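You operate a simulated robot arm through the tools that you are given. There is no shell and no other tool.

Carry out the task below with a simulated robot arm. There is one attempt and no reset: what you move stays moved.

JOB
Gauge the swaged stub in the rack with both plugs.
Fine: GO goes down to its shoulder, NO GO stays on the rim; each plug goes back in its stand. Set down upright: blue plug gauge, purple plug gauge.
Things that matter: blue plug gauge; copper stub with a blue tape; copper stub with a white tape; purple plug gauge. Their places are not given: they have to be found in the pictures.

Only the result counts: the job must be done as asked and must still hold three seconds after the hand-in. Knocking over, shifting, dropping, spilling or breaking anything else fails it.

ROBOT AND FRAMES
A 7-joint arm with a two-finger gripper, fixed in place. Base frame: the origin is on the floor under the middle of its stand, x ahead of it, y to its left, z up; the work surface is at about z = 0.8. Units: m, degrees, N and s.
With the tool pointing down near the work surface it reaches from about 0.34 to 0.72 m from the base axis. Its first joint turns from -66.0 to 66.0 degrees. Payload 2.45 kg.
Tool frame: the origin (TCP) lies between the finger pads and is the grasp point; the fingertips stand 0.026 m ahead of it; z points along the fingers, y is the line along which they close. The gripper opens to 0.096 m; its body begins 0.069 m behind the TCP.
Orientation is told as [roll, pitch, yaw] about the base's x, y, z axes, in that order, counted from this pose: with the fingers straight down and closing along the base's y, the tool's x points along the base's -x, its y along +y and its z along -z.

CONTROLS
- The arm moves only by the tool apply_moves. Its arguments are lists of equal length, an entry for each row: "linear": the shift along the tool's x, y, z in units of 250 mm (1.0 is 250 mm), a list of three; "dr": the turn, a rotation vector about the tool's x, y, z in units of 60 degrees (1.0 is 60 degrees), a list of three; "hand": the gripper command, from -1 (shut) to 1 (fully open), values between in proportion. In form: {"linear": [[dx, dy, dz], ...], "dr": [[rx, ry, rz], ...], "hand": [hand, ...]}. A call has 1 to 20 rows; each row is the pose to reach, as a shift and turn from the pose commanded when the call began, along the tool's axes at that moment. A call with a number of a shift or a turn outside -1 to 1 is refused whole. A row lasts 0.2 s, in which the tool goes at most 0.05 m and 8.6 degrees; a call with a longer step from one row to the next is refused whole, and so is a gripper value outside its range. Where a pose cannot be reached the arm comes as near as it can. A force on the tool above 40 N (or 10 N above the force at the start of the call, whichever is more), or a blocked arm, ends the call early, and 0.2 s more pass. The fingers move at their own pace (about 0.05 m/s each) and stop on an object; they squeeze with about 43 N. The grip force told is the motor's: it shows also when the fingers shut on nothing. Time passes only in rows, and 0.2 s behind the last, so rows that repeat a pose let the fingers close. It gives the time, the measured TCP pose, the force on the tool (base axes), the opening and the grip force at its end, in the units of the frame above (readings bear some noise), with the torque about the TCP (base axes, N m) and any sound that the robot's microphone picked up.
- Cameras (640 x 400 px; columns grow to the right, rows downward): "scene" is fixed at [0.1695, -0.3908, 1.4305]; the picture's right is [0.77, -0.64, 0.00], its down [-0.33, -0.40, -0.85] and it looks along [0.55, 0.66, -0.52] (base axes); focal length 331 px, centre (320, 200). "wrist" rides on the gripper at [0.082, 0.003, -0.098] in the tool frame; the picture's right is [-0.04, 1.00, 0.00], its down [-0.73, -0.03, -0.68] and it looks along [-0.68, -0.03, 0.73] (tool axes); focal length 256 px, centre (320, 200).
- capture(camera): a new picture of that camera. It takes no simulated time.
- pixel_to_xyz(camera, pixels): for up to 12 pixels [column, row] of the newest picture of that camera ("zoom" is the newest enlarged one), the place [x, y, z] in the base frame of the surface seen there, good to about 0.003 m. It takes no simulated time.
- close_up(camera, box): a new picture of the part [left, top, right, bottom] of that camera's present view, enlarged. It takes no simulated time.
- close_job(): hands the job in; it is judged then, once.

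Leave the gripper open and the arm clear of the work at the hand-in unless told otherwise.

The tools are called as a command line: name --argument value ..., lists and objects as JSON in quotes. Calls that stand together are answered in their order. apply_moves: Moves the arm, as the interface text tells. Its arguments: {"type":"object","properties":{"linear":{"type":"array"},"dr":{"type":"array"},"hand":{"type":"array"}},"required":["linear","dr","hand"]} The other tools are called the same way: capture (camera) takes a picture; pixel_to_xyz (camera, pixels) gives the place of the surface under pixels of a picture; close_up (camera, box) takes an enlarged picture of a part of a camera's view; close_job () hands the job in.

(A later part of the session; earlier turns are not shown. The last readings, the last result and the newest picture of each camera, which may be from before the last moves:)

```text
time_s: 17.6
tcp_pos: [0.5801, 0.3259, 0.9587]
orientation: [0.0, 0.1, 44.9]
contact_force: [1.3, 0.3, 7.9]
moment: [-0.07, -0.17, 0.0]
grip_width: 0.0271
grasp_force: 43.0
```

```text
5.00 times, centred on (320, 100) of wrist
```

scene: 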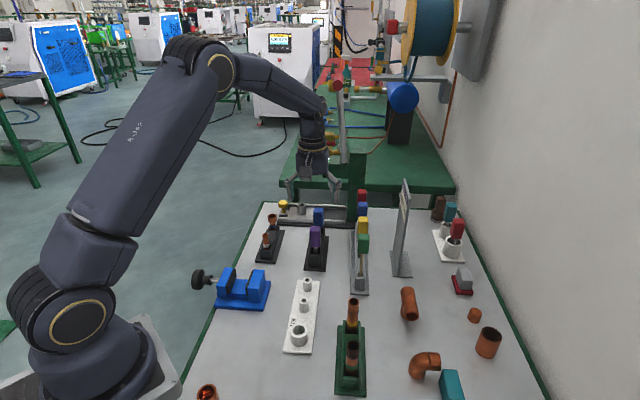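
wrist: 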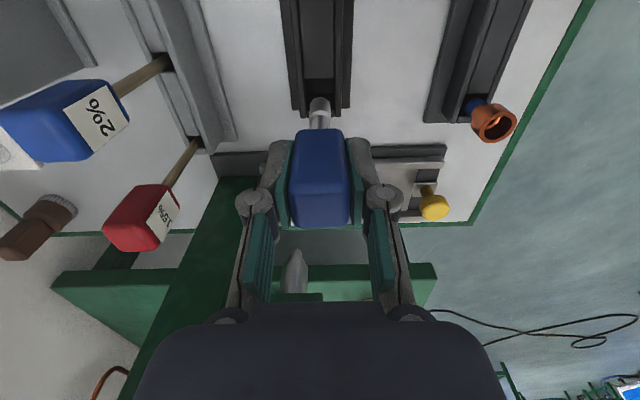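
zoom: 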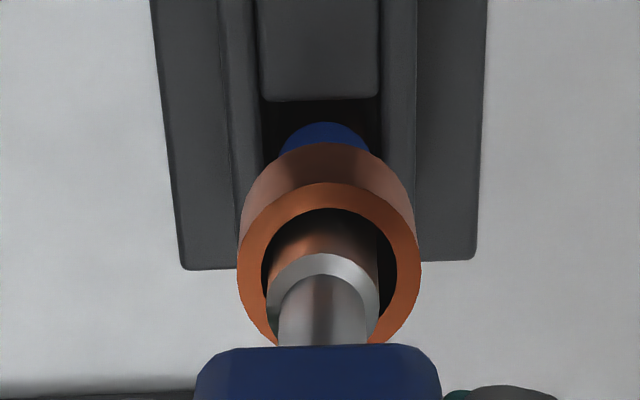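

Down to 8 N with the plug still seated at the same height (contact at TCP ≈0.959; plug tip ≈0.866, matching the shoulder seen at ≈0.862–0.866). The GO check is made. I lift straight out to TCP z≈1.0.

apply_moves --linear '[[0, 0, -0.02], [0, 0, -0.05], [0, 0, -0.08], [0, 0, -0.11], [0, 0, -0.14], [0, 0, -0.164], [0, 0, -0.164]]' --dr '[[0, 0, 0], [0, 0, 0], [0, 0, 0], [0, 0, 0], [0, 0, 0], [0, 0, 0], [0, 0, 0]]' --hand '[-1, -1, -1, -1, -1, -1, -1]'

close_up --camera "scene" --box '[250, 170, 300, 250]'

close_up --camera "wrist" --box '[270, 50, 370, 150]'

```text
time_s: 19.2
tcp_pos: [0.5808, 0.3253, 1.0015]
orientation: [0.0, 0.0, 45.0]
contact_force: [0.2, -0.9, -0.5]
moment: [-0.02, -0.02, 0.01]
grip_width: 0.0271
grasp_force: 43.3
```

```text
5.00 times, centred on (275, 210) of scene
```

zoom: 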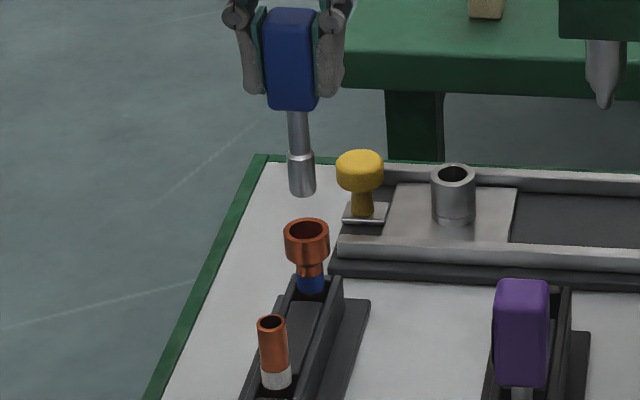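

```text
4.00 times, centred on (320, 100) of wrist
```

zoom: 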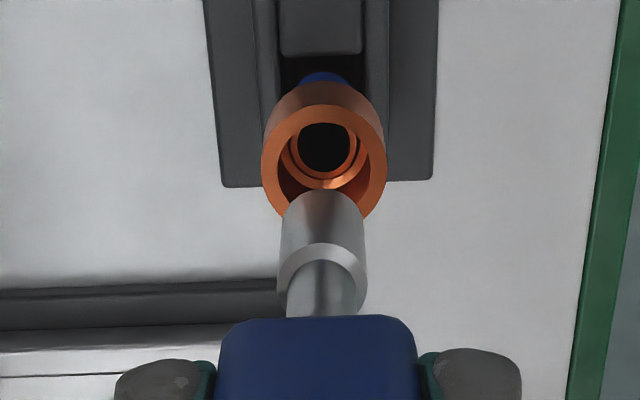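

The stub stands as before. I take the blue plug back along the same path to hover over its place in the stand (TCP z 0.966).

apply_moves --linear '[[0, -0.03, 0], [0.013, -0.11, 0], [0.033, -0.19, 0], [0.053, -0.265, 0], [0.073, -0.335, 0.056], [0.083, -0.395, 0.116], [0.083, -0.475, 0.136], [0.083, -0.535, 0.136], [0.083, -0.5555, 0.136], [0.083, -0.5555, 0.136]]' --dr '[[0, 0, 0], [0, 0, 0], [0, 0, 0], [0, 0, 0], [0, 0, 0], [0, 0, 0], [0, 0, 0], [0, 0, 0], [0, 0, 0], [0, 0, 0]]' --hand '[-1, -1, -1, -1, -1, -1, -1, -1, -1, -1]'

close_up --camera "scene" --box '[300, 185, 330, 230]'

close_up --camera "wrist" --box '[280, 80, 360, 140]'

```text
time_s: 21.4
tcp_pos: [0.6641, 0.2106, 0.9692]
orientation: [-0.1, 0.1, 45.0]
contact_force: [-0.1, 0.5, -0.7]
moment: [-0.01, 0.01, -0.01]
grip_width: 0.0269
grasp_force: 43.4
```

```text
8.89 times, centred on (315, 208) of scene
```

zoom: 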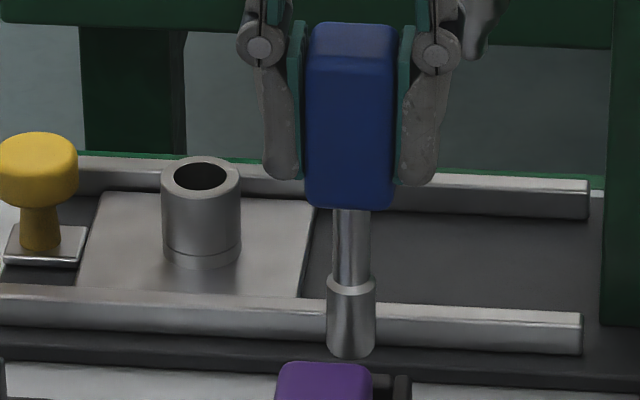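

```text
6.67 times, centred on (320, 110) of wrist
```

zoom: 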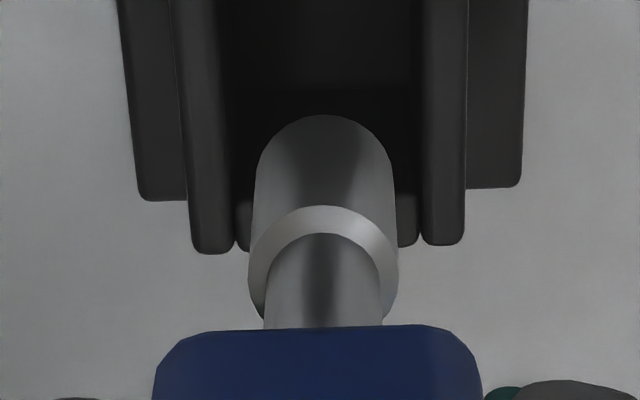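

The plug hangs over the same spot as when I lifted it (same columns in both views). I lower it 40 mm in small steps, checking the force.

apply_moves --linear '[[0, 0, 0.03], [0, 0, 0.06], [0, 0, 0.09], [0, 0, 0.12], [0, 0, 0.14], [0, 0, 0.16], [0, 0, 0.16]]' --dr '[[0, 0, 0], [0, 0, 0], [0, 0, 0], [0, 0, 0], [0, 0, 0], [0, 0, 0], [0, 0, 0]]' --hand '[-1, -1, -1, -1, -1, -1, -1]'

close_up --camera "wrist" --box '[280, 80, 360, 140]'

close_up --camera "scene" --box '[300, 190, 340, 250]'

```text
time_s: 23.0
tcp_pos: [0.6631, 0.212, 0.9253]
orientation: [0.0, 0.0, 45.0]
contact_force: [0.5, -1.2, 0.5]
moment: [-0.02, 0.01, -0.01]
grip_width: 0.0273
grasp_force: 42.7
```

```text
6.67 times, centred on (320, 110) of wrist
```

zoom: 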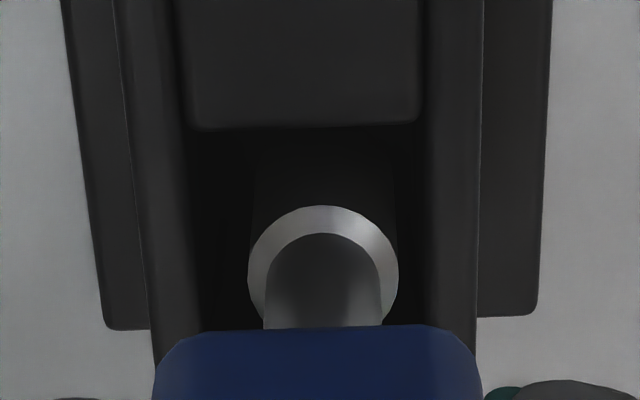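

```text
6.67 times, centred on (320, 220) of scene
```

zoom: 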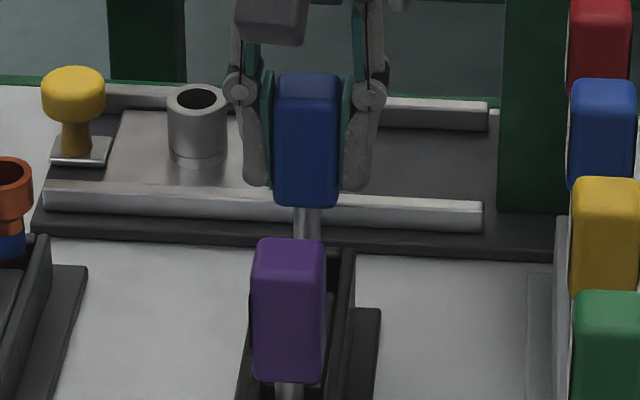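

No contact so far. I go down 17 mm more, then slow.

apply_moves --linear '[[0, 0, 0.015], [0, 0, 0.03], [0, 0, 0.045], [0, 0, 0.058], [0, 0, 0.068], [0, 0, 0.068]]' --dr '[[0, 0, 0], [0, 0, 0], [0, 0, 0], [0, 0, 0], [0, 0, 0], [0, 0, 0]]' --hand '[-1, -1, -1, -1, -1, -1]'

```text
time_s: 24.4
tcp_pos: [0.6645, 0.2118, 0.9092]
orientation: [0.0, 0.0, 45.0]
contact_force: [0.4, 0.4, -1.3]
moment: [0.02, -0.01, 0.01]
grip_width: 0.0271
grasp_force: 42.8
```

At TCP 0.909, still free. I lower in 1 mm steps toward 0.905.

apply_moves --linear '[[0, 0, 0.004], [0, 0, 0.008], [0, 0, 0.012], [0, 0, 0.012]]' --dr '[[0, 0, 0], [0, 0, 0], [0, 0, 0], [0, 0, 0]]' --hand '[-1, -1, -1, -1]'

```text
time_s: 25.4
tcp_pos: [0.665, 0.2144, 0.9059]
orientation: [0.0, 0.0, 45.0]
contact_force: [1.2, 0.3, -0.5]
moment: [0.0, -0.02, -0.02]
grip_width: 0.027
grasp_force: 43.4
```

Still no contact. Another 2 mm in half-millimetre steps.

apply_moves --linear '[[0, 0, 0.002], [0, 0, 0.004], [0, 0, 0.006], [0, 0, 0.006]]' --dr '[[0, 0, 0], [0, 0, 0], [0, 0, 0], [0, 0, 0]]' --hand '[-1, -1, -1, -1]'

close_up --camera "scene" --box '[300, 190, 340, 250]'

```text
time_s: 26.4
tcp_pos: [0.6654, 0.2117, 0.9039]
orientation: [0.0, 0.0, 45.0]
contact_force: [-0.5, 0.0, 0.8]
moment: [0.02, 0.0, -0.01]
grip_width: 0.0269
grasp_force: 42.9
```

```text
6.67 times, centred on (320, 220) of scene
```

zoom: 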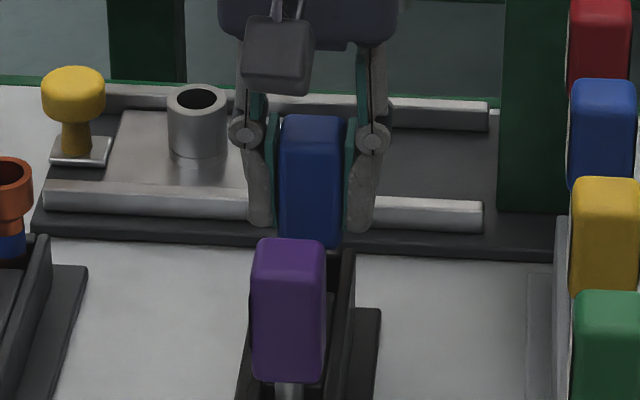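

I measure the handle's top height (it was 0.9225 when standing).

pixel_to_xyz --camera "zoom" --pixels '[[312, 122], [312, 128], [312, 135], [300, 126], [325, 126], [312, 240], [312, 230]]'

close_up --camera "wrist" --box '[220, 120, 420, 245]'

```text
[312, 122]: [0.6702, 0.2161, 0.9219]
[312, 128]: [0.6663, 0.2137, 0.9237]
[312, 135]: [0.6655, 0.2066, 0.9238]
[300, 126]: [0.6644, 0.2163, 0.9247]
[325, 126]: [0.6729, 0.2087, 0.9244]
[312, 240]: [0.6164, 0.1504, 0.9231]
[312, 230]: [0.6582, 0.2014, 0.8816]
```

```text
3.20 times, centred on (320, 182) of wrist
```

zoom: 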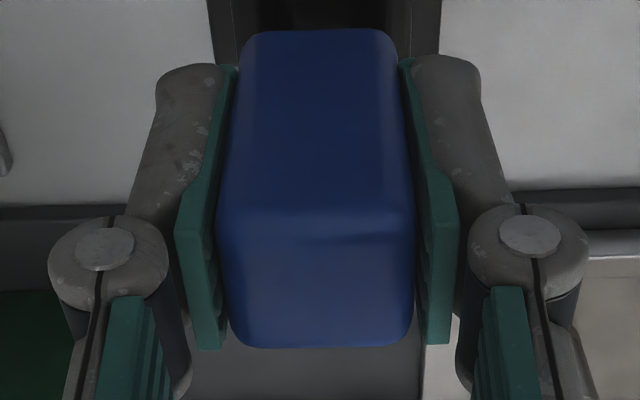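

About 1 mm still to go. I lower further in half-millimetre steps, looking for a light contact.

apply_moves --linear '[[0, 0, 0.002], [0, 0, 0.004], [0, 0, 0.004]]' --dr '[[0, 0, 0], [0, 0, 0], [0, 0, 0]]' --hand '[-1, -1, -1]'

```text
time_s: 27.2
tcp_pos: [0.6647, 0.2116, 0.9045]
orientation: [-0.1, -0.1, 45.0]
contact_force: [0.4, 0.6, 4.9]
moment: [0.09, 0.0, 0.05]
grip_width: 0.027
grasp_force: 43.2
```

Light contact (4.9 N): the plug stands on the stand's floor. I open the gripper to about 0.07.

apply_moves --linear '[[0, 0, 0], [0, 0, 0], [0, 0, 0], [0, 0, 0], [0, 0, 0], [0, 0, 0]]' --dr '[[0, 0, 0], [0, 0, 0], [0, 0, 0], [0, 0, 0], [0, 0, 0], [0, 0, 0]]' --hand '[-0.3, -0.1, 0.1, 0.3, 0.5, 0.5]'

close_up --camera "wrist" --box '[220, 120, 420, 245]'

close_up --camera "scene" --box '[300, 190, 340, 250]'

```text
time_s: 28.6
tcp_pos: [0.6657, 0.2118, 0.9034]
orientation: [0.0, -0.1, 45.0]
contact_force: [0.8, -0.3, 0.1]
moment: [0.0, -0.01, -0.01]
grip_width: 0.072
grasp_force: 0.0
```

```text
3.20 times, centred on (320, 182) of wrist
```

zoom: 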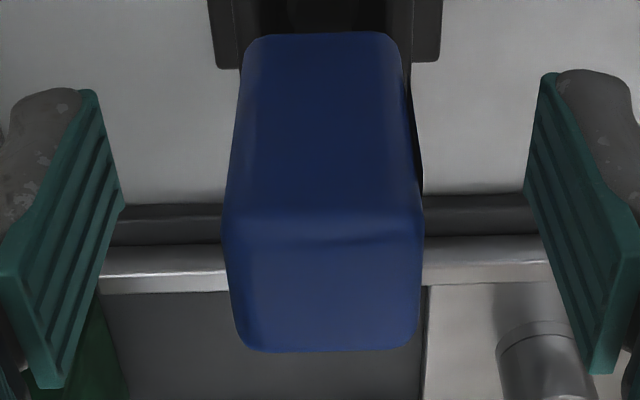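

```text
6.67 times, centred on (320, 220) of scene
```

zoom: 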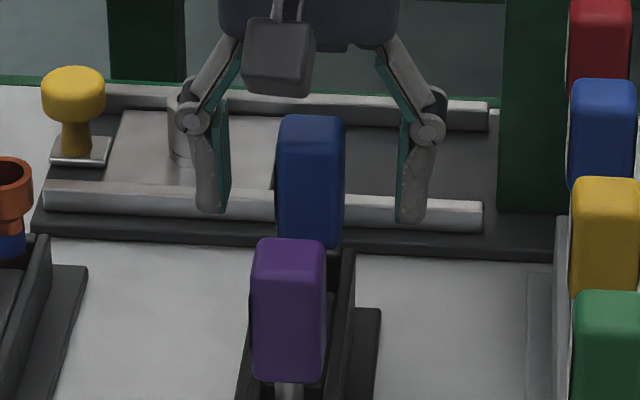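

Blue stands upright in its stand. I rise to 0.966 and move back 90 mm along the stand to above the purple plug.

apply_moves --linear '[[0, 0, -0.04], [0, 0, -0.1], [0, 0, -0.18], [0, 0, -0.25], [0.09, 0, -0.25], [0.18, 0, -0.25], [0.27, 0, -0.25], [0.36, 0, -0.25], [0.36, 0, -0.25]]' --dr '[[0, 0, 0], [0, 0, 0], [0, 0, 0], [0, 0, 0], [0, 0, 0], [0, 0, 0], [0, 0, 0], [0, 0, 0], [0, 0, 0]]' --hand '[0.5, 0.5, 0.5, 0.5, 0.5, 0.5, 0.5, 0.5, 0.5]'

close_up --camera "wrist" --box '[270, 70, 370, 190]'

close_up --camera "scene" --box '[280, 170, 350, 270]'

```text
time_s: 30.6
tcp_pos: [0.6006, 0.147, 0.9679]
orientation: [0.0, 0.0, 44.9]
contact_force: [-0.4, 0.1, 0.6]
moment: [-0.01, -0.03, -0.03]
grip_width: 0.0718
grasp_force: 0.1
```

```text
3.33 times, centred on (320, 130) of wrist
```

zoom: 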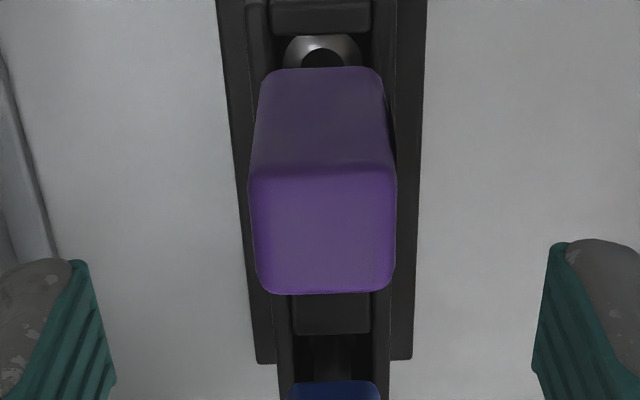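

```text
4.00 times, centred on (315, 220) of scene
```

zoom: 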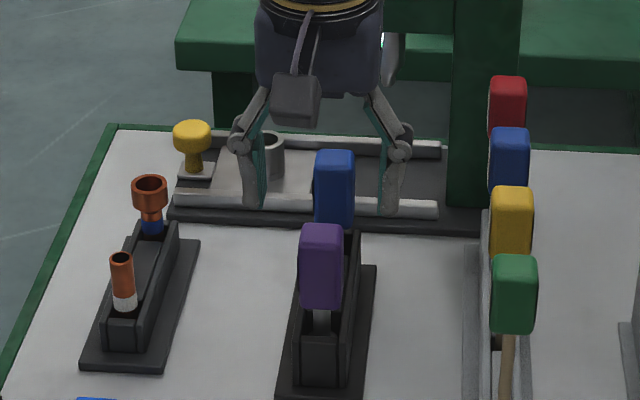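

Purple is centred under the fingers (offset under 1 mm). I descend 60 mm to grip height.

apply_moves --linear '[[0, 0.002, 0.08], [0, 0.002, 0.16], [0, 0.002, 0.242], [0, 0.002, 0.242]]' --dr '[[0, 0, 0], [0, 0, 0], [0, 0, 0], [0, 0, 0]]' --hand '[0.5, 0.5, 0.5, 0.5]'

close_up --camera "wrist" --box '[220, 120, 420, 245]'

```text
time_s: 31.6
tcp_pos: [0.6003, 0.1476, 0.9066]
orientation: [0.1, 0.0, 45.0]
contact_force: [0.6, 0.3, -0.1]
moment: [-0.01, 0.03, 0.02]
grip_width: 0.072
grasp_force: 0.2
```

```text
3.20 times, centred on (320, 182) of wrist
```

zoom: 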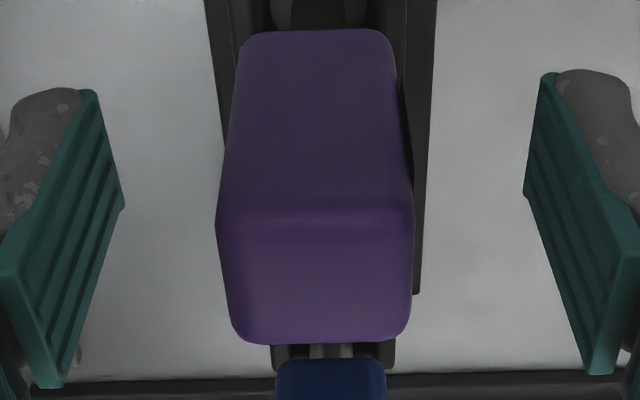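

Centred within 1 mm (about 0.8 mm to the left). I correct and close on purple.

apply_moves --linear '[[0, -0.003, 0], [0, -0.003, 0], [0, -0.003, 0], [0, -0.003, 0], [0, -0.003, 0], [0, -0.003, 0], [0, -0.003, 0]]' --dr '[[0, 0, 0], [0, 0, 0], [0, 0, 0], [0, 0, 0], [0, 0, 0], [0, 0, 0], [0, 0, 0]]' --hand '[0.5, -1, -1, -1, -1, -1, -1]'

close_up --camera "wrist" --box '[220, 120, 420, 245]'

```text
time_s: 33.2
tcp_pos: [0.6002, 0.1487, 0.9061]
orientation: [-0.1, 0.0, 45.0]
contact_force: [0.2, 0.3, 0.1]
moment: [-0.01, -0.04, 0.0]
grip_width: 0.0268
grasp_force: 43.0
```

```text
3.20 times, centred on (320, 182) of wrist
```

zoom: 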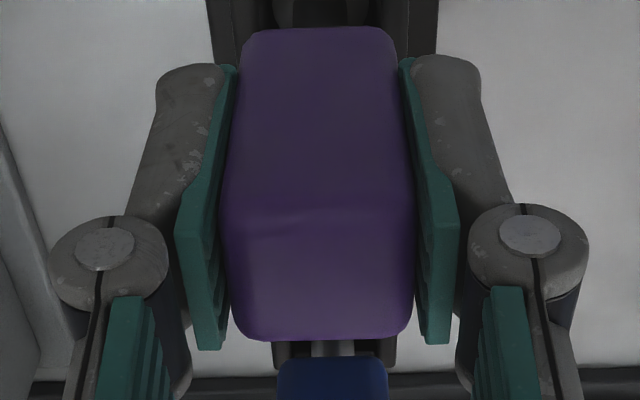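

Gripped (0.0268, 43 N). I lift straight up 100 mm.

apply_moves --linear '[[0, 0, -0.03], [0, 0, -0.07], [0, 0, -0.12], [0, 0, -0.18], [0, 0, -0.25], [0, 0, -0.32], [0, 0, -0.38], [0, 0, -0.4], [0, 0, -0.4]]' --dr '[[0, 0, 0], [0, 0, 0], [0, 0, 0], [0, 0, 0], [0, 0, 0], [0, 0, 0], [0, 0, 0], [0, 0, 0], [0, 0, 0]]' --hand '[-1, -1, -1, -1, -1, -1, -1, -1, -1]'

close_up --camera "scene" --box '[290, 170, 340, 240]'

close_up --camera "wrist" --box '[280, 70, 360, 130]'

```text
time_s: 35.2
tcp_pos: [0.6021, 0.1483, 1.0052]
orientation: [0.0, 0.0, 45.0]
contact_force: [-0.3, 0.4, -1.0]
moment: [0.01, -0.02, 0.01]
grip_width: 0.0269
grasp_force: 43.5
```

```text
5.71 times, centred on (315, 205) of scene
```

zoom: 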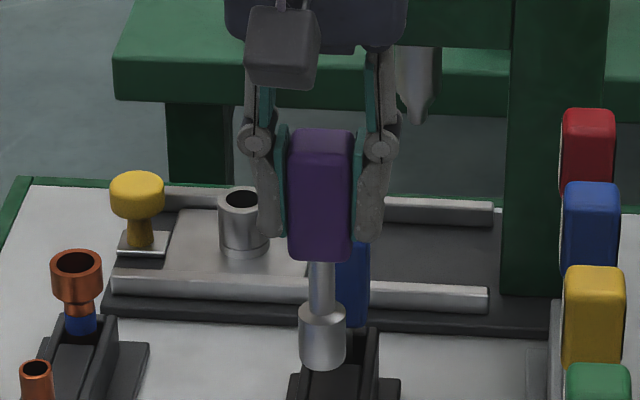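

```text
6.67 times, centred on (320, 100) of wrist
```

zoom: 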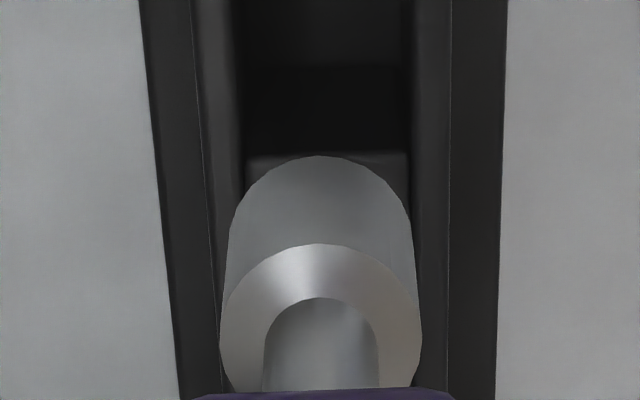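

NO GO is about 21.7 mm across, larger than the ~20 mm bore. I measure where its bottom is.

close_up --camera "scene" --box '[300, 210, 335, 245]'

pixel_to_xyz --camera "scene" --pixels '[[316, 232], [316, 233], [316, 228], [316, 224]]'

```text
11.43 times, centred on (318, 228) of scene
```

zoom: 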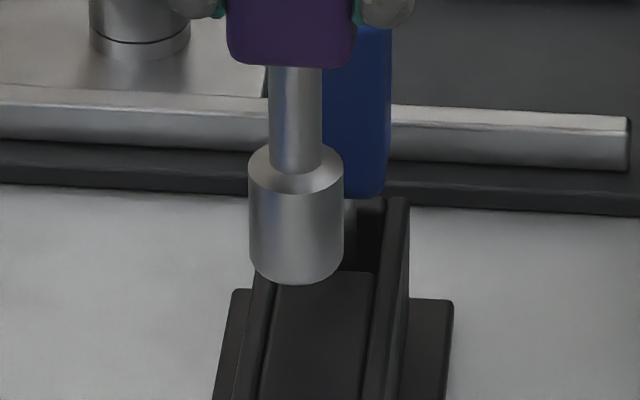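

```text
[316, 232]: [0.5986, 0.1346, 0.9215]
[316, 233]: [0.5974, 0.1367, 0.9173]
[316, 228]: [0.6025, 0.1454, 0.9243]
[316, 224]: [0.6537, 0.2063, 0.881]
```

pixel_to_xyz --camera "zoom" --pixels '[[296, 275], [296, 281], [296, 240], [296, 205], [256, 240], [338, 240], [296, 188], [300, 60]]'

```text
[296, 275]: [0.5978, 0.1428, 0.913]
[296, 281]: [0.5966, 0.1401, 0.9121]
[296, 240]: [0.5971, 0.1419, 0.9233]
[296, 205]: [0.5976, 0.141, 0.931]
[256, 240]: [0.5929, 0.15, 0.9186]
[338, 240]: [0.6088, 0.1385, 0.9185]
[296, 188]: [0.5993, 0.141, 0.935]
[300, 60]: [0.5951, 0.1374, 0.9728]
```

NO GO's bottom is at TCP − 0.094, so it should touch the rim at TCP ≈0.973. I carry it left first (clear of the blue handle), then out over the swaged stub, holding z 1.005.

apply_moves --linear '[[0, 0.05, 0], [0, 0.13, 0], [0, 0.21, 0], [-0.07, 0.28, 0], [-0.16, 0.35, 0], [-0.25, 0.42, 0], [-0.34, 0.49, 0], [-0.42, 0.54, 0], [-0.443, 0.5565, 0], [-0.443, 0.5565, 0]]' --dr '[[0, 0, 0], [0, 0, 0], [0, 0, 0], [0, 0, 0], [0, 0, 0], [0, 0, 0], [0, 0, 0], [0, 0, 0], [0, 0, 0], [0, 0, 0]]' --hand '[-1, -1, -1, -1, -1, -1, -1, -1, -1, -1]'

close_up --camera "scene" --box '[250, 170, 300, 250]'

close_up --camera "wrist" --box '[270, 50, 370, 150]'

```text
time_s: 37.4
tcp_pos: [0.5805, 0.3251, 1.0058]
orientation: [0.0, 0.0, 45.0]
contact_force: [0.2, 0.2, -0.3]
moment: [0.0, 0.01, 0.04]
grip_width: 0.0272
grasp_force: 42.7
```

```text
5.00 times, centred on (275, 210) of scene
```

zoom: 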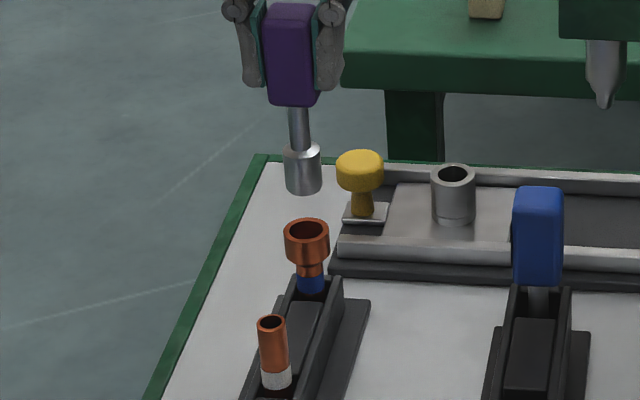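

```text
4.00 times, centred on (320, 100) of wrist
```

zoom: 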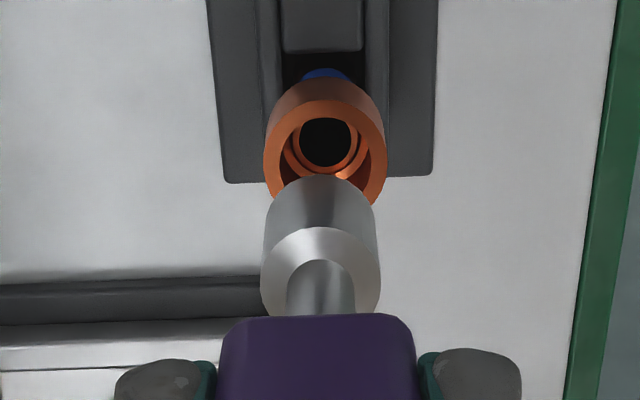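

Aligned within about 1 mm (bell 0.8 mm to the left). I correct that and lower to about 6 mm above the rim.

apply_moves --linear '[[0, 0.003, 0.02], [0, 0.003, 0.05], [0, 0.003, 0.08], [0, 0.003, 0.104], [0, 0.003, 0.104]]' --dr '[[0, 0, 0], [0, 0, 0], [0, 0, 0], [0, 0, 0], [0, 0, 0]]' --hand '[-1, -1, -1, -1, -1]'

close_up --camera "scene" --box '[255, 190, 290, 240]'

close_up --camera "wrist" --box '[280, 60, 360, 140]'

```text
time_s: 38.6
tcp_pos: [0.5792, 0.3264, 0.9808]
orientation: [-0.1, 0.0, 45.1]
contact_force: [0.4, -0.2, -0.7]
moment: [0.04, -0.03, -0.02]
grip_width: 0.027
grasp_force: 43.2
```

```text
8.00 times, centred on (272, 215) of scene
```

zoom: 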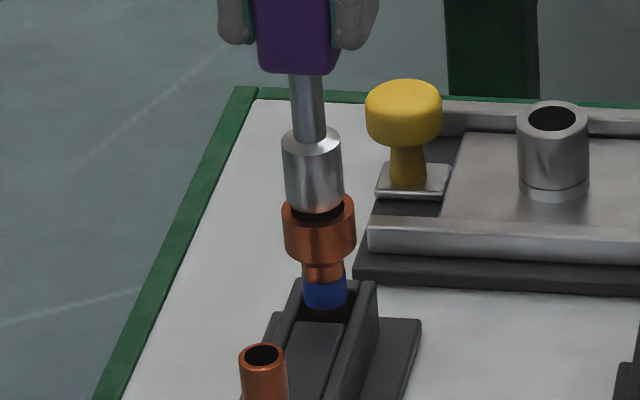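

```text
5.00 times, centred on (320, 100) of wrist
```

zoom: 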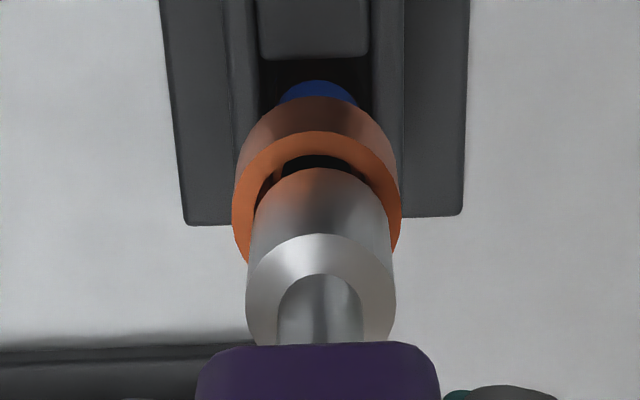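

Well centred just above the rim. I lower in 1 mm steps, 5 mm.

apply_moves --linear '[[0, -0.001, 0.004], [0, -0.001, 0.008], [0, -0.001, 0.012], [0, -0.001, 0.016], [0, -0.001, 0.02], [0, -0.001, 0.02]]' --dr '[[0, 0, 0], [0, 0, 0], [0, 0, 0], [0, 0, 0], [0, 0, 0], [0, 0, 0]]' --hand '[-1, -1, -1, -1, -1, -1]'

```text
time_s: 40.0
tcp_pos: [0.5803, 0.3261, 0.9768]
orientation: [0.0, -0.2, 45.0]
contact_force: [-1.7, 0.3, 11.0]
moment: [0.04, 0.16, 0.0]
grip_width: 0.0269
grasp_force: 42.7
```

Contact: 11 N upward at TCP 0.977. I hold half a second and look whether NO GO stays on the rim.

apply_moves --linear '[[0, 0, 0], [0, 0, 0], [0, 0, 0]]' --dr '[[0, 0, 0], [0, 0, 0], [0, 0, 0]]' --hand '[-1, -1, -1]'

close_up --camera "scene" --box '[255, 190, 290, 240]'

close_up --camera "wrist" --box '[280, 60, 360, 140]'

```text
time_s: 40.8
tcp_pos: [0.58, 0.3261, 0.9749]
orientation: [0.0, -0.1, 45.1]
contact_force: [0.3, 0.8, 16.8]
moment: [0.1, 0.01, -0.02]
grip_width: 0.0269
grasp_force: 43.0
```

```text
8.00 times, centred on (272, 215) of scene
```

zoom: 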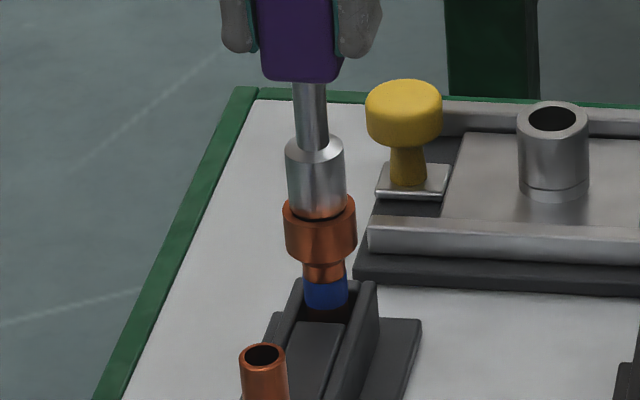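

```text
5.00 times, centred on (320, 100) of wrist
```

zoom: 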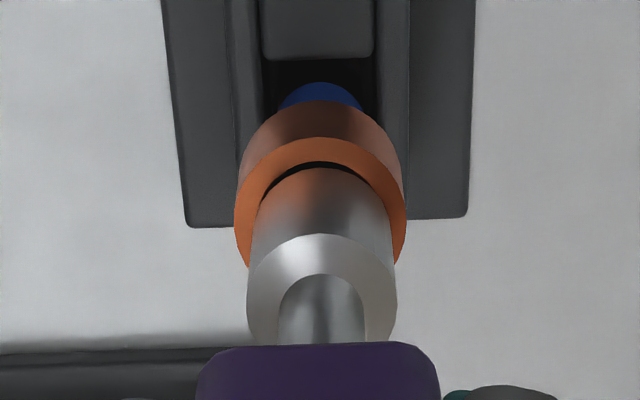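

NO GO stays on the rim (16.8 N, no entry). A thin sliver of bore shows on the near side, so the plug sits about 1.5 mm outward; I lift 3 mm, shift 1.5 mm back and touch again so the check is properly centred.

apply_moves --linear '[[0, 0, -0.006], [0, 0, -0.012], [0.006, 0, -0.012], [0.006, 0, -0.012], [0.006, 0, -0.006], [0.006, 0, -0.002], [0.006, 0, 0.0], [0.006, 0, 0.0], [0.006, 0, 0.0]]' --dr '[[0, 0, 0], [0, 0, 0], [0, 0, 0], [0, 0, 0], [0, 0, 0], [0, 0, 0], [0, 0, 0], [0, 0, 0], [0, 0, 0]]' --hand '[-1, -1, -1, -1, -1, -1, -1, -1, -1]'

close_up --camera "wrist" --box '[280, 60, 360, 140]'

close_up --camera "scene" --box '[255, 190, 290, 240]'

```text
time_s: 42.8
tcp_pos: [0.5808, 0.3253, 0.977]
orientation: [0.0, -0.1, 45.1]
contact_force: [-0.2, 0.7, 14.5]
moment: [0.14, -0.02, 0.03]
grip_width: 0.0271
grasp_force: 43.0
```

```text
5.00 times, centred on (320, 100) of wrist
```

zoom: 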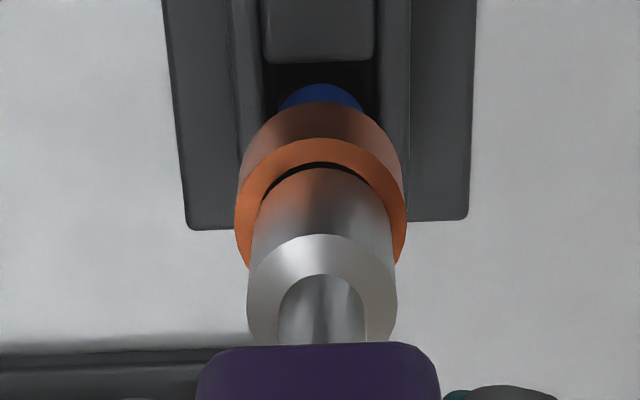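

```text
8.00 times, centred on (272, 215) of scene
```

zoom: 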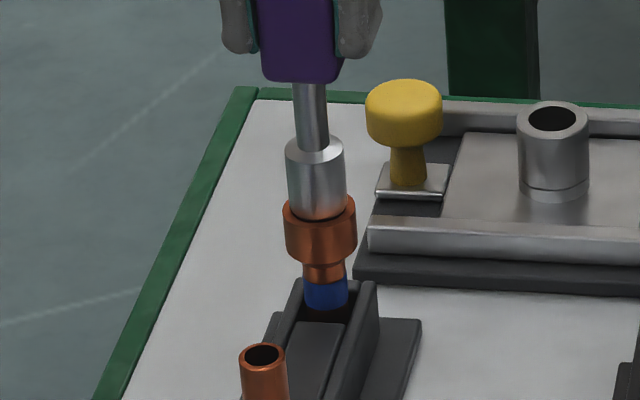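

NO GO rests on the rim at 14.5 N and doesn't enter. The check is made, so I lift straight off 31 mm.

apply_moves --linear '[[0, 0, -0.01], [0, 0, -0.03], [0, 0, -0.06], [0, 0, -0.09], [0, 0, -0.124], [0, 0, -0.124]]' --dr '[[0, 0, 0], [0, 0, 0], [0, 0, 0], [0, 0, 0], [0, 0, 0], [0, 0, 0]]' --hand '[-1, -1, -1, -1, -1, -1]'

close_up --camera "scene" --box '[250, 170, 300, 250]'

close_up --camera "wrist" --box '[270, 50, 370, 150]'

```text
time_s: 44.2
tcp_pos: [0.5804, 0.3239, 1.0067]
orientation: [0.0, 0.0, 45.0]
contact_force: [-0.9, -0.2, -0.8]
moment: [0.01, -0.03, 0.01]
grip_width: 0.027
grasp_force: 43.5
```

```text
5.00 times, centred on (275, 210) of scene
```

zoom: 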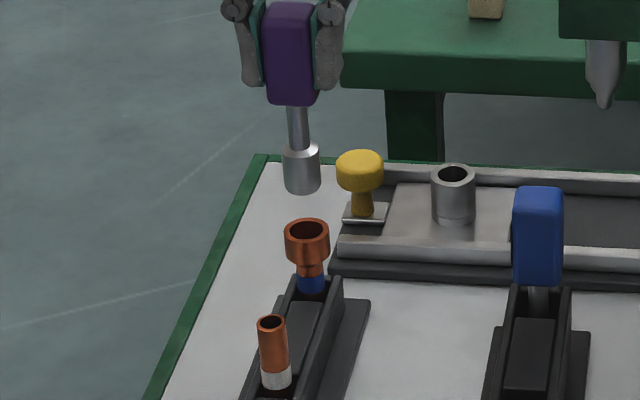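

```text
4.00 times, centred on (320, 100) of wrist
```

zoom: 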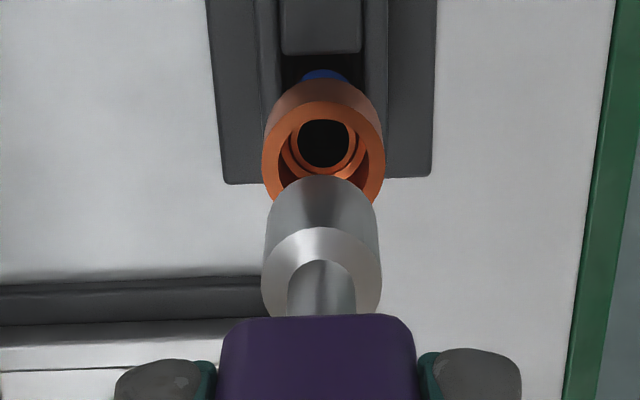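

The stub stands as before. I return the purple plug on the reverse path to hover over its place in the stand.

apply_moves --linear '[[0.02, -0.02, 0], [0.1, -0.07, 0], [0.19, -0.14, 0], [0.28, -0.21, 0], [0.36, -0.275, 0], [0.437, -0.345, 0], [0.437, -0.43, 0], [0.437, -0.51, 0], [0.437, -0.55, 0], [0.437, -0.5585, 0], [0.437, -0.5585, 0]]' --dr '[[0, 0, 0], [0, 0, 0], [0, 0, 0], [0, 0, 0], [0, 0, 0], [0, 0, 0], [0, 0, 0], [0, 0, 0], [0, 0, 0], [0, 0, 0], [0, 0, 0]]' --hand '[-1, -1, -1, -1, -1, -1, -1, -1, -1, -1, -1]'

close_up --camera "scene" --box '[290, 170, 340, 240]'

close_up --camera "wrist" --box '[280, 70, 360, 130]'

```text
time_s: 46.6
tcp_pos: [0.603, 0.1482, 1.0066]
orientation: [0.0, -0.1, 45.0]
contact_force: [0.0, 0.2, -1.0]
moment: [-0.01, -0.03, 0.02]
grip_width: 0.0269
grasp_force: 42.9
```

```text
5.71 times, centred on (315, 205) of scene
```

zoom: 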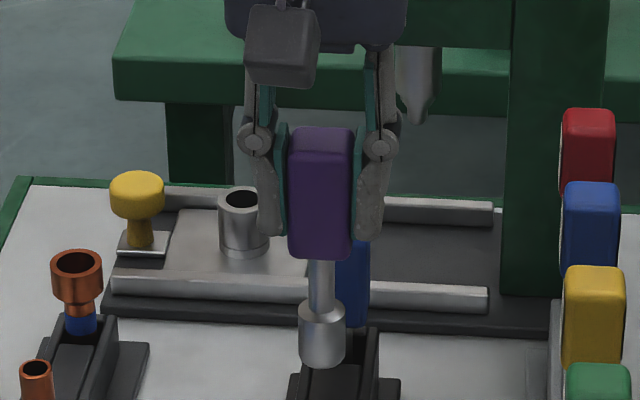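

```text
6.67 times, centred on (320, 100) of wrist
```

zoom: 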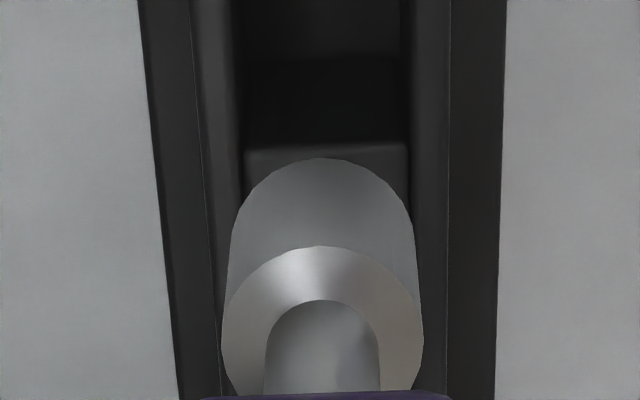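

The plug is over its slot, perhaps 1 mm too far out along the stand. I shift 1 mm back and lower 45 mm to just above the stand walls, then compare.

apply_moves --linear '[[0.004, 0, 0.03], [0.004, 0, 0.08], [0.004, 0, 0.13], [0.004, 0, 0.18], [0.004, 0, 0.18]]' --dr '[[0, 0, 0], [0, 0, 0], [0, 0, 0], [0, 0, 0], [0, 0, 0]]' --hand '[-1, -1, -1, -1, -1]'

close_up --camera "wrist" --box '[280, 60, 360, 140]'

close_up --camera "scene" --box '[295, 205, 335, 265]'

```text
time_s: 47.8
tcp_pos: [0.5992, 0.1487, 0.9615]
orientation: [0.0, 0.0, 45.1]
contact_force: [-0.5, -0.4, -0.9]
moment: [0.0, -0.01, -0.06]
grip_width: 0.027
grasp_force: 43.4
```

```text
5.00 times, centred on (320, 100) of wrist
```

zoom: 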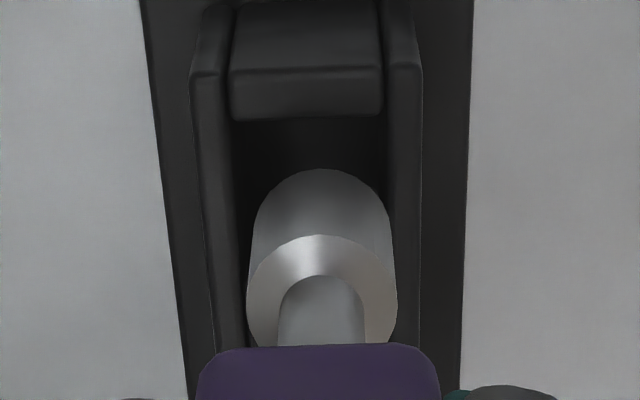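

```text
6.67 times, centred on (315, 235) of scene
```

zoom: 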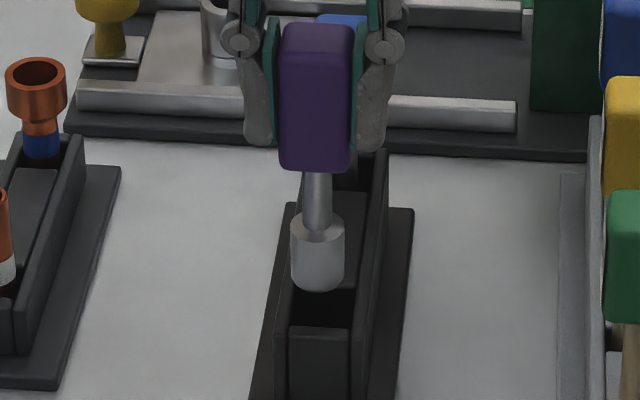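

I enlarge the slot more to check the side-to-side centring before entering.

close_up --camera "wrist" --box '[295, 75, 345, 115]'

close_up --camera "scene" --box '[300, 225, 330, 260]'

```text
10.00 times, centred on (320, 95) of wrist
```

zoom: 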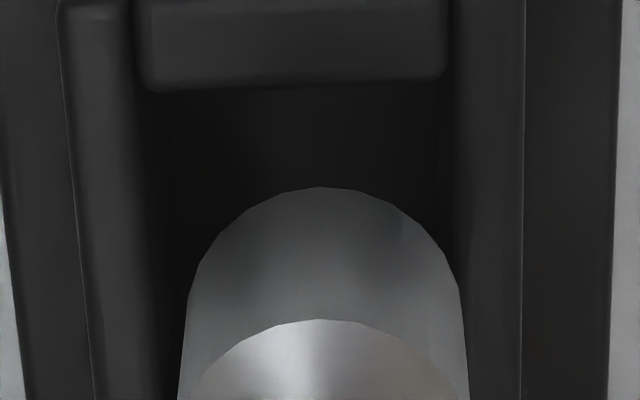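

```text
11.43 times, centred on (315, 242) of scene
```

zoom: 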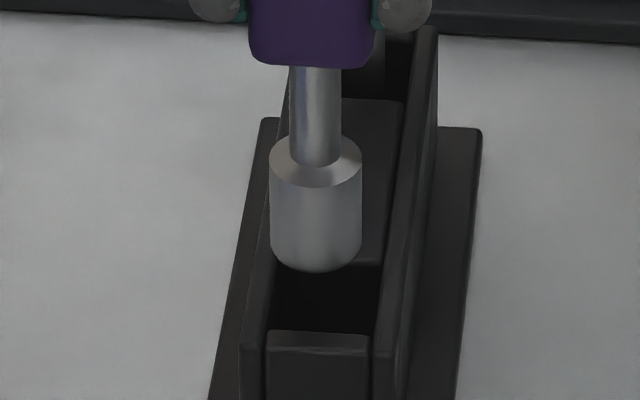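

The plug is about 1.5 mm too far left (+t) for the 24 mm slot. I shift 1.5 mm and check again.

apply_moves --linear '[[0, -0.006, 0], [0, -0.006, 0], [0, -0.006, 0]]' --dr '[[0, 0, 0], [0, 0, 0], [0, 0, 0]]' --hand '[-1, -1, -1]'

close_up --camera "wrist" --box '[295, 75, 345, 115]'

close_up --camera "scene" --box '[300, 225, 330, 260]'

```text
time_s: 48.6
tcp_pos: [0.6004, 0.1471, 0.9607]
orientation: [0.1, 0.1, 45.0]
contact_force: [0.3, -0.2, -0.4]
moment: [0.02, -0.01, -0.01]
grip_width: 0.027
grasp_force: 42.5
```

```text
10.00 times, centred on (320, 95) of wrist
```

zoom: 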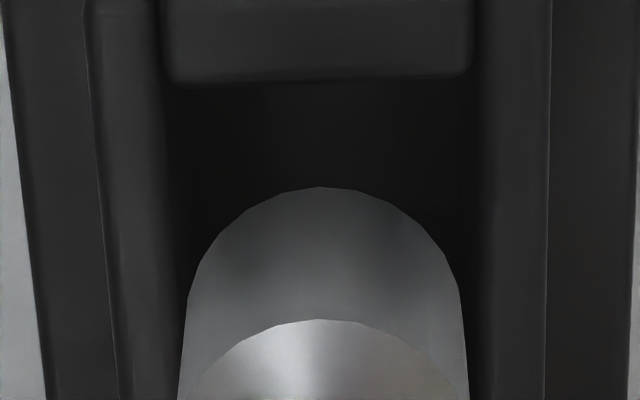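

```text
11.43 times, centred on (315, 242) of scene
```

zoom: 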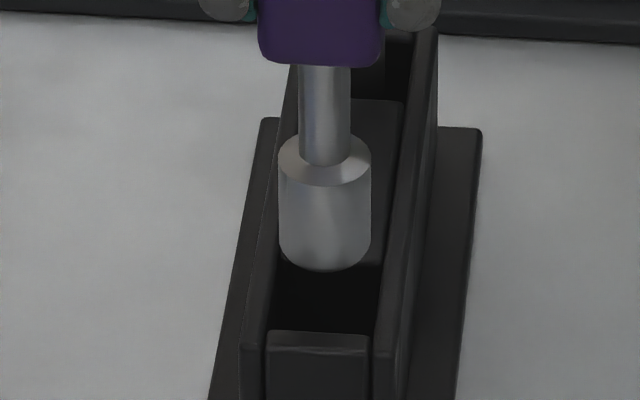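

Centred in both views. I lower 20 mm into the slot and watch the force.

apply_moves --linear '[[0, 0, 0.016], [0, 0, 0.032], [0, 0, 0.048], [0, 0, 0.064], [0, 0, 0.08], [0, 0, 0.08]]' --dr '[[0, 0, 0], [0, 0, 0], [0, 0, 0], [0, 0, 0], [0, 0, 0], [0, 0, 0]]' --hand '[-1, -1, -1, -1, -1, -1]'

close_up --camera "wrist" --box '[280, 60, 360, 140]'

```text
time_s: 50.0
tcp_pos: [0.6013, 0.1475, 0.942]
orientation: [0.0, 0.0, 45.0]
contact_force: [-0.1, -0.4, -1.0]
moment: [0.04, 0.01, 0.01]
grip_width: 0.027
grasp_force: 42.9
```

```text
5.00 times, centred on (320, 100) of wrist
```

zoom: 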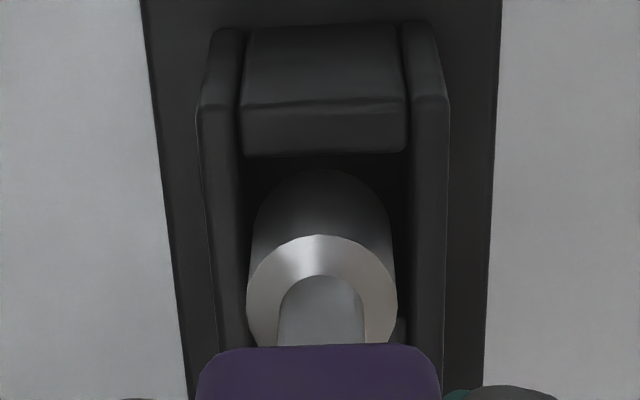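

Entering cleanly, no force. I go down another 25 mm.

apply_moves --linear '[[0, 0, 0.016], [0, 0, 0.032], [0, 0, 0.048], [0, 0, 0.064], [0, 0, 0.08], [0, 0, 0.1], [0, 0, 0.1]]' --dr '[[0, 0, 0], [0, 0, 0], [0, 0, 0], [0, 0, 0], [0, 0, 0], [0, 0, 0], [0, 0, 0]]' --hand '[-1, -1, -1, -1, -1, -1, -1]'

close_up --camera "wrist" --box '[280, 60, 360, 140]'

```text
time_s: 51.6
tcp_pos: [0.6024, 0.1475, 0.9153]
orientation: [0.0, -0.1, 45.0]
contact_force: [-0.6, 1.0, -1.6]
moment: [0.01, -0.01, 0.02]
grip_width: 0.027
grasp_force: 42.2
```

```text
5.00 times, centred on (320, 100) of wrist
```

zoom: 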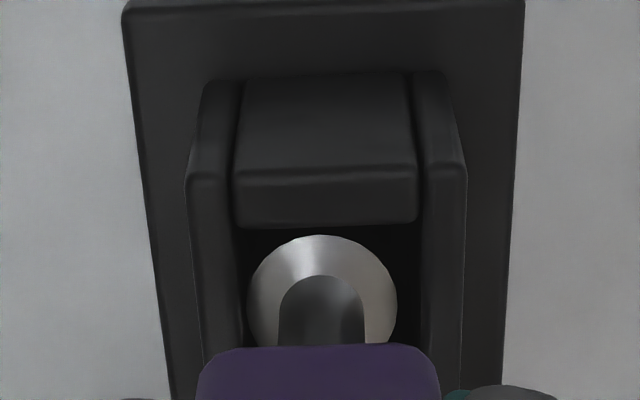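

Still free at 0.915. I lower 8 mm more.

apply_moves --linear '[[0, 0, 0.01], [0, 0, 0.02], [0, 0, 0.028], [0, 0, 0.034], [0, 0, 0.034]]' --dr '[[0, 0, 0], [0, 0, 0], [0, 0, 0], [0, 0, 0], [0, 0, 0]]' --hand '[-1, -1, -1, -1, -1]'

```text
time_s: 52.8
tcp_pos: [0.6033, 0.1487, 0.9079]
orientation: [0.0, 0.0, 45.0]
contact_force: [0.6, -0.5, -0.5]
moment: [0.0, 0.02, -0.02]
grip_width: 0.027
grasp_force: 42.7
```

Still free. Now half-millimetre steps down.

apply_moves --linear '[[0, 0, 0.003], [0, 0, 0.006], [0, 0, 0.009], [0, 0, 0.009]]' --dr '[[0, 0, 0], [0, 0, 0], [0, 0, 0], [0, 0, 0]]' --hand '[-1, -1, -1, -1]'

close_up --camera "wrist" --box '[220, 80, 420, 245]'

```text
time_s: 53.8
tcp_pos: [0.6026, 0.1474, 0.9077]
orientation: [0.0, -0.1, 45.1]
contact_force: [-2.3, 3.2, 9.9]
moment: [0.24, 0.16, -0.01]
grip_width: 0.0269
grasp_force: 43.4
```

```text
2.42 times, centred on (320, 162) of wrist
```

zoom: 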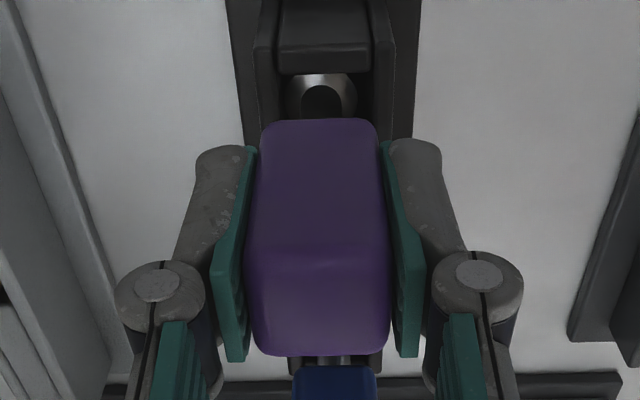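

Contact at about 10 N. I check the handle's top height against 0.9225 to be sure it's on the floor of the stand.

close_up --camera "scene" --box '[295, 205, 335, 265]'

pixel_to_xyz --camera "zoom" --pixels '[[316, 145], [305, 148], [328, 148], [316, 155], [316, 165], [316, 200], [316, 262]]'

```text
6.67 times, centred on (315, 235) of scene
```

zoom: 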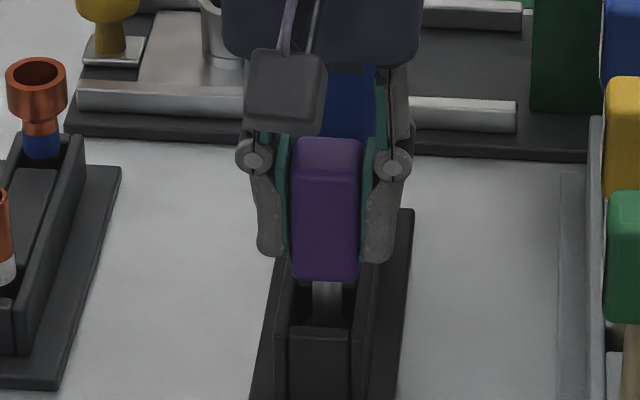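

```text
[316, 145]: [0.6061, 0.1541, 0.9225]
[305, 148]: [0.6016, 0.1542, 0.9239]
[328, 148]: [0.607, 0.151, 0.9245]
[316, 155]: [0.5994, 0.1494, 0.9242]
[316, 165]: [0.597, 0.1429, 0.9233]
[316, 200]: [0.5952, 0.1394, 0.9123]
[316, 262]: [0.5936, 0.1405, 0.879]
```

The top reads 0.923–0.924, within 1 mm of its standing height. I hold a moment and reread the force, to see whether the contact is the floor or a wall.

apply_moves --linear '[[0, 0, 0], [0, 0, 0]]' --dr '[[0, 0, 0], [0, 0, 0]]' --hand '[-1, -1]'

close_up --camera "scene" --box '[300, 235, 330, 270]'

close_up --camera "wrist" --box '[295, 80, 345, 130]'

```text
time_s: 54.4
tcp_pos: [0.6015, 0.1472, 0.906]
orientation: [-0.1, -0.1, 45.0]
contact_force: [-0.6, 4.7, 13.0]
moment: [0.38, 0.06, -0.01]
grip_width: 0.0274
grasp_force: 43.6
```

```text
11.43 times, centred on (315, 252) of scene
```

zoom: 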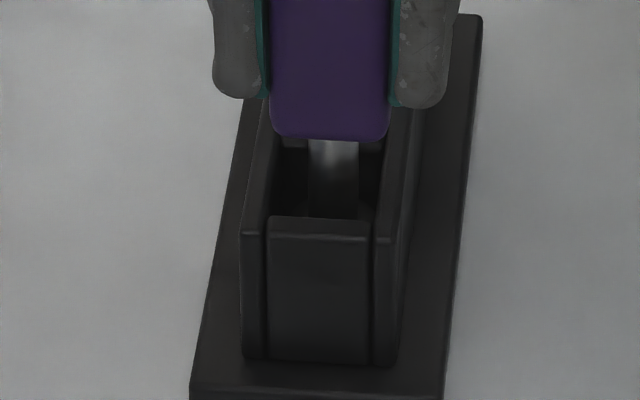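

```text
8.00 times, centred on (320, 105) of wrist
```

zoom: 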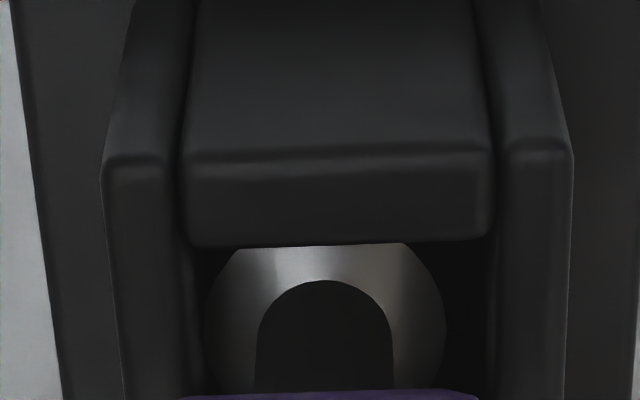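

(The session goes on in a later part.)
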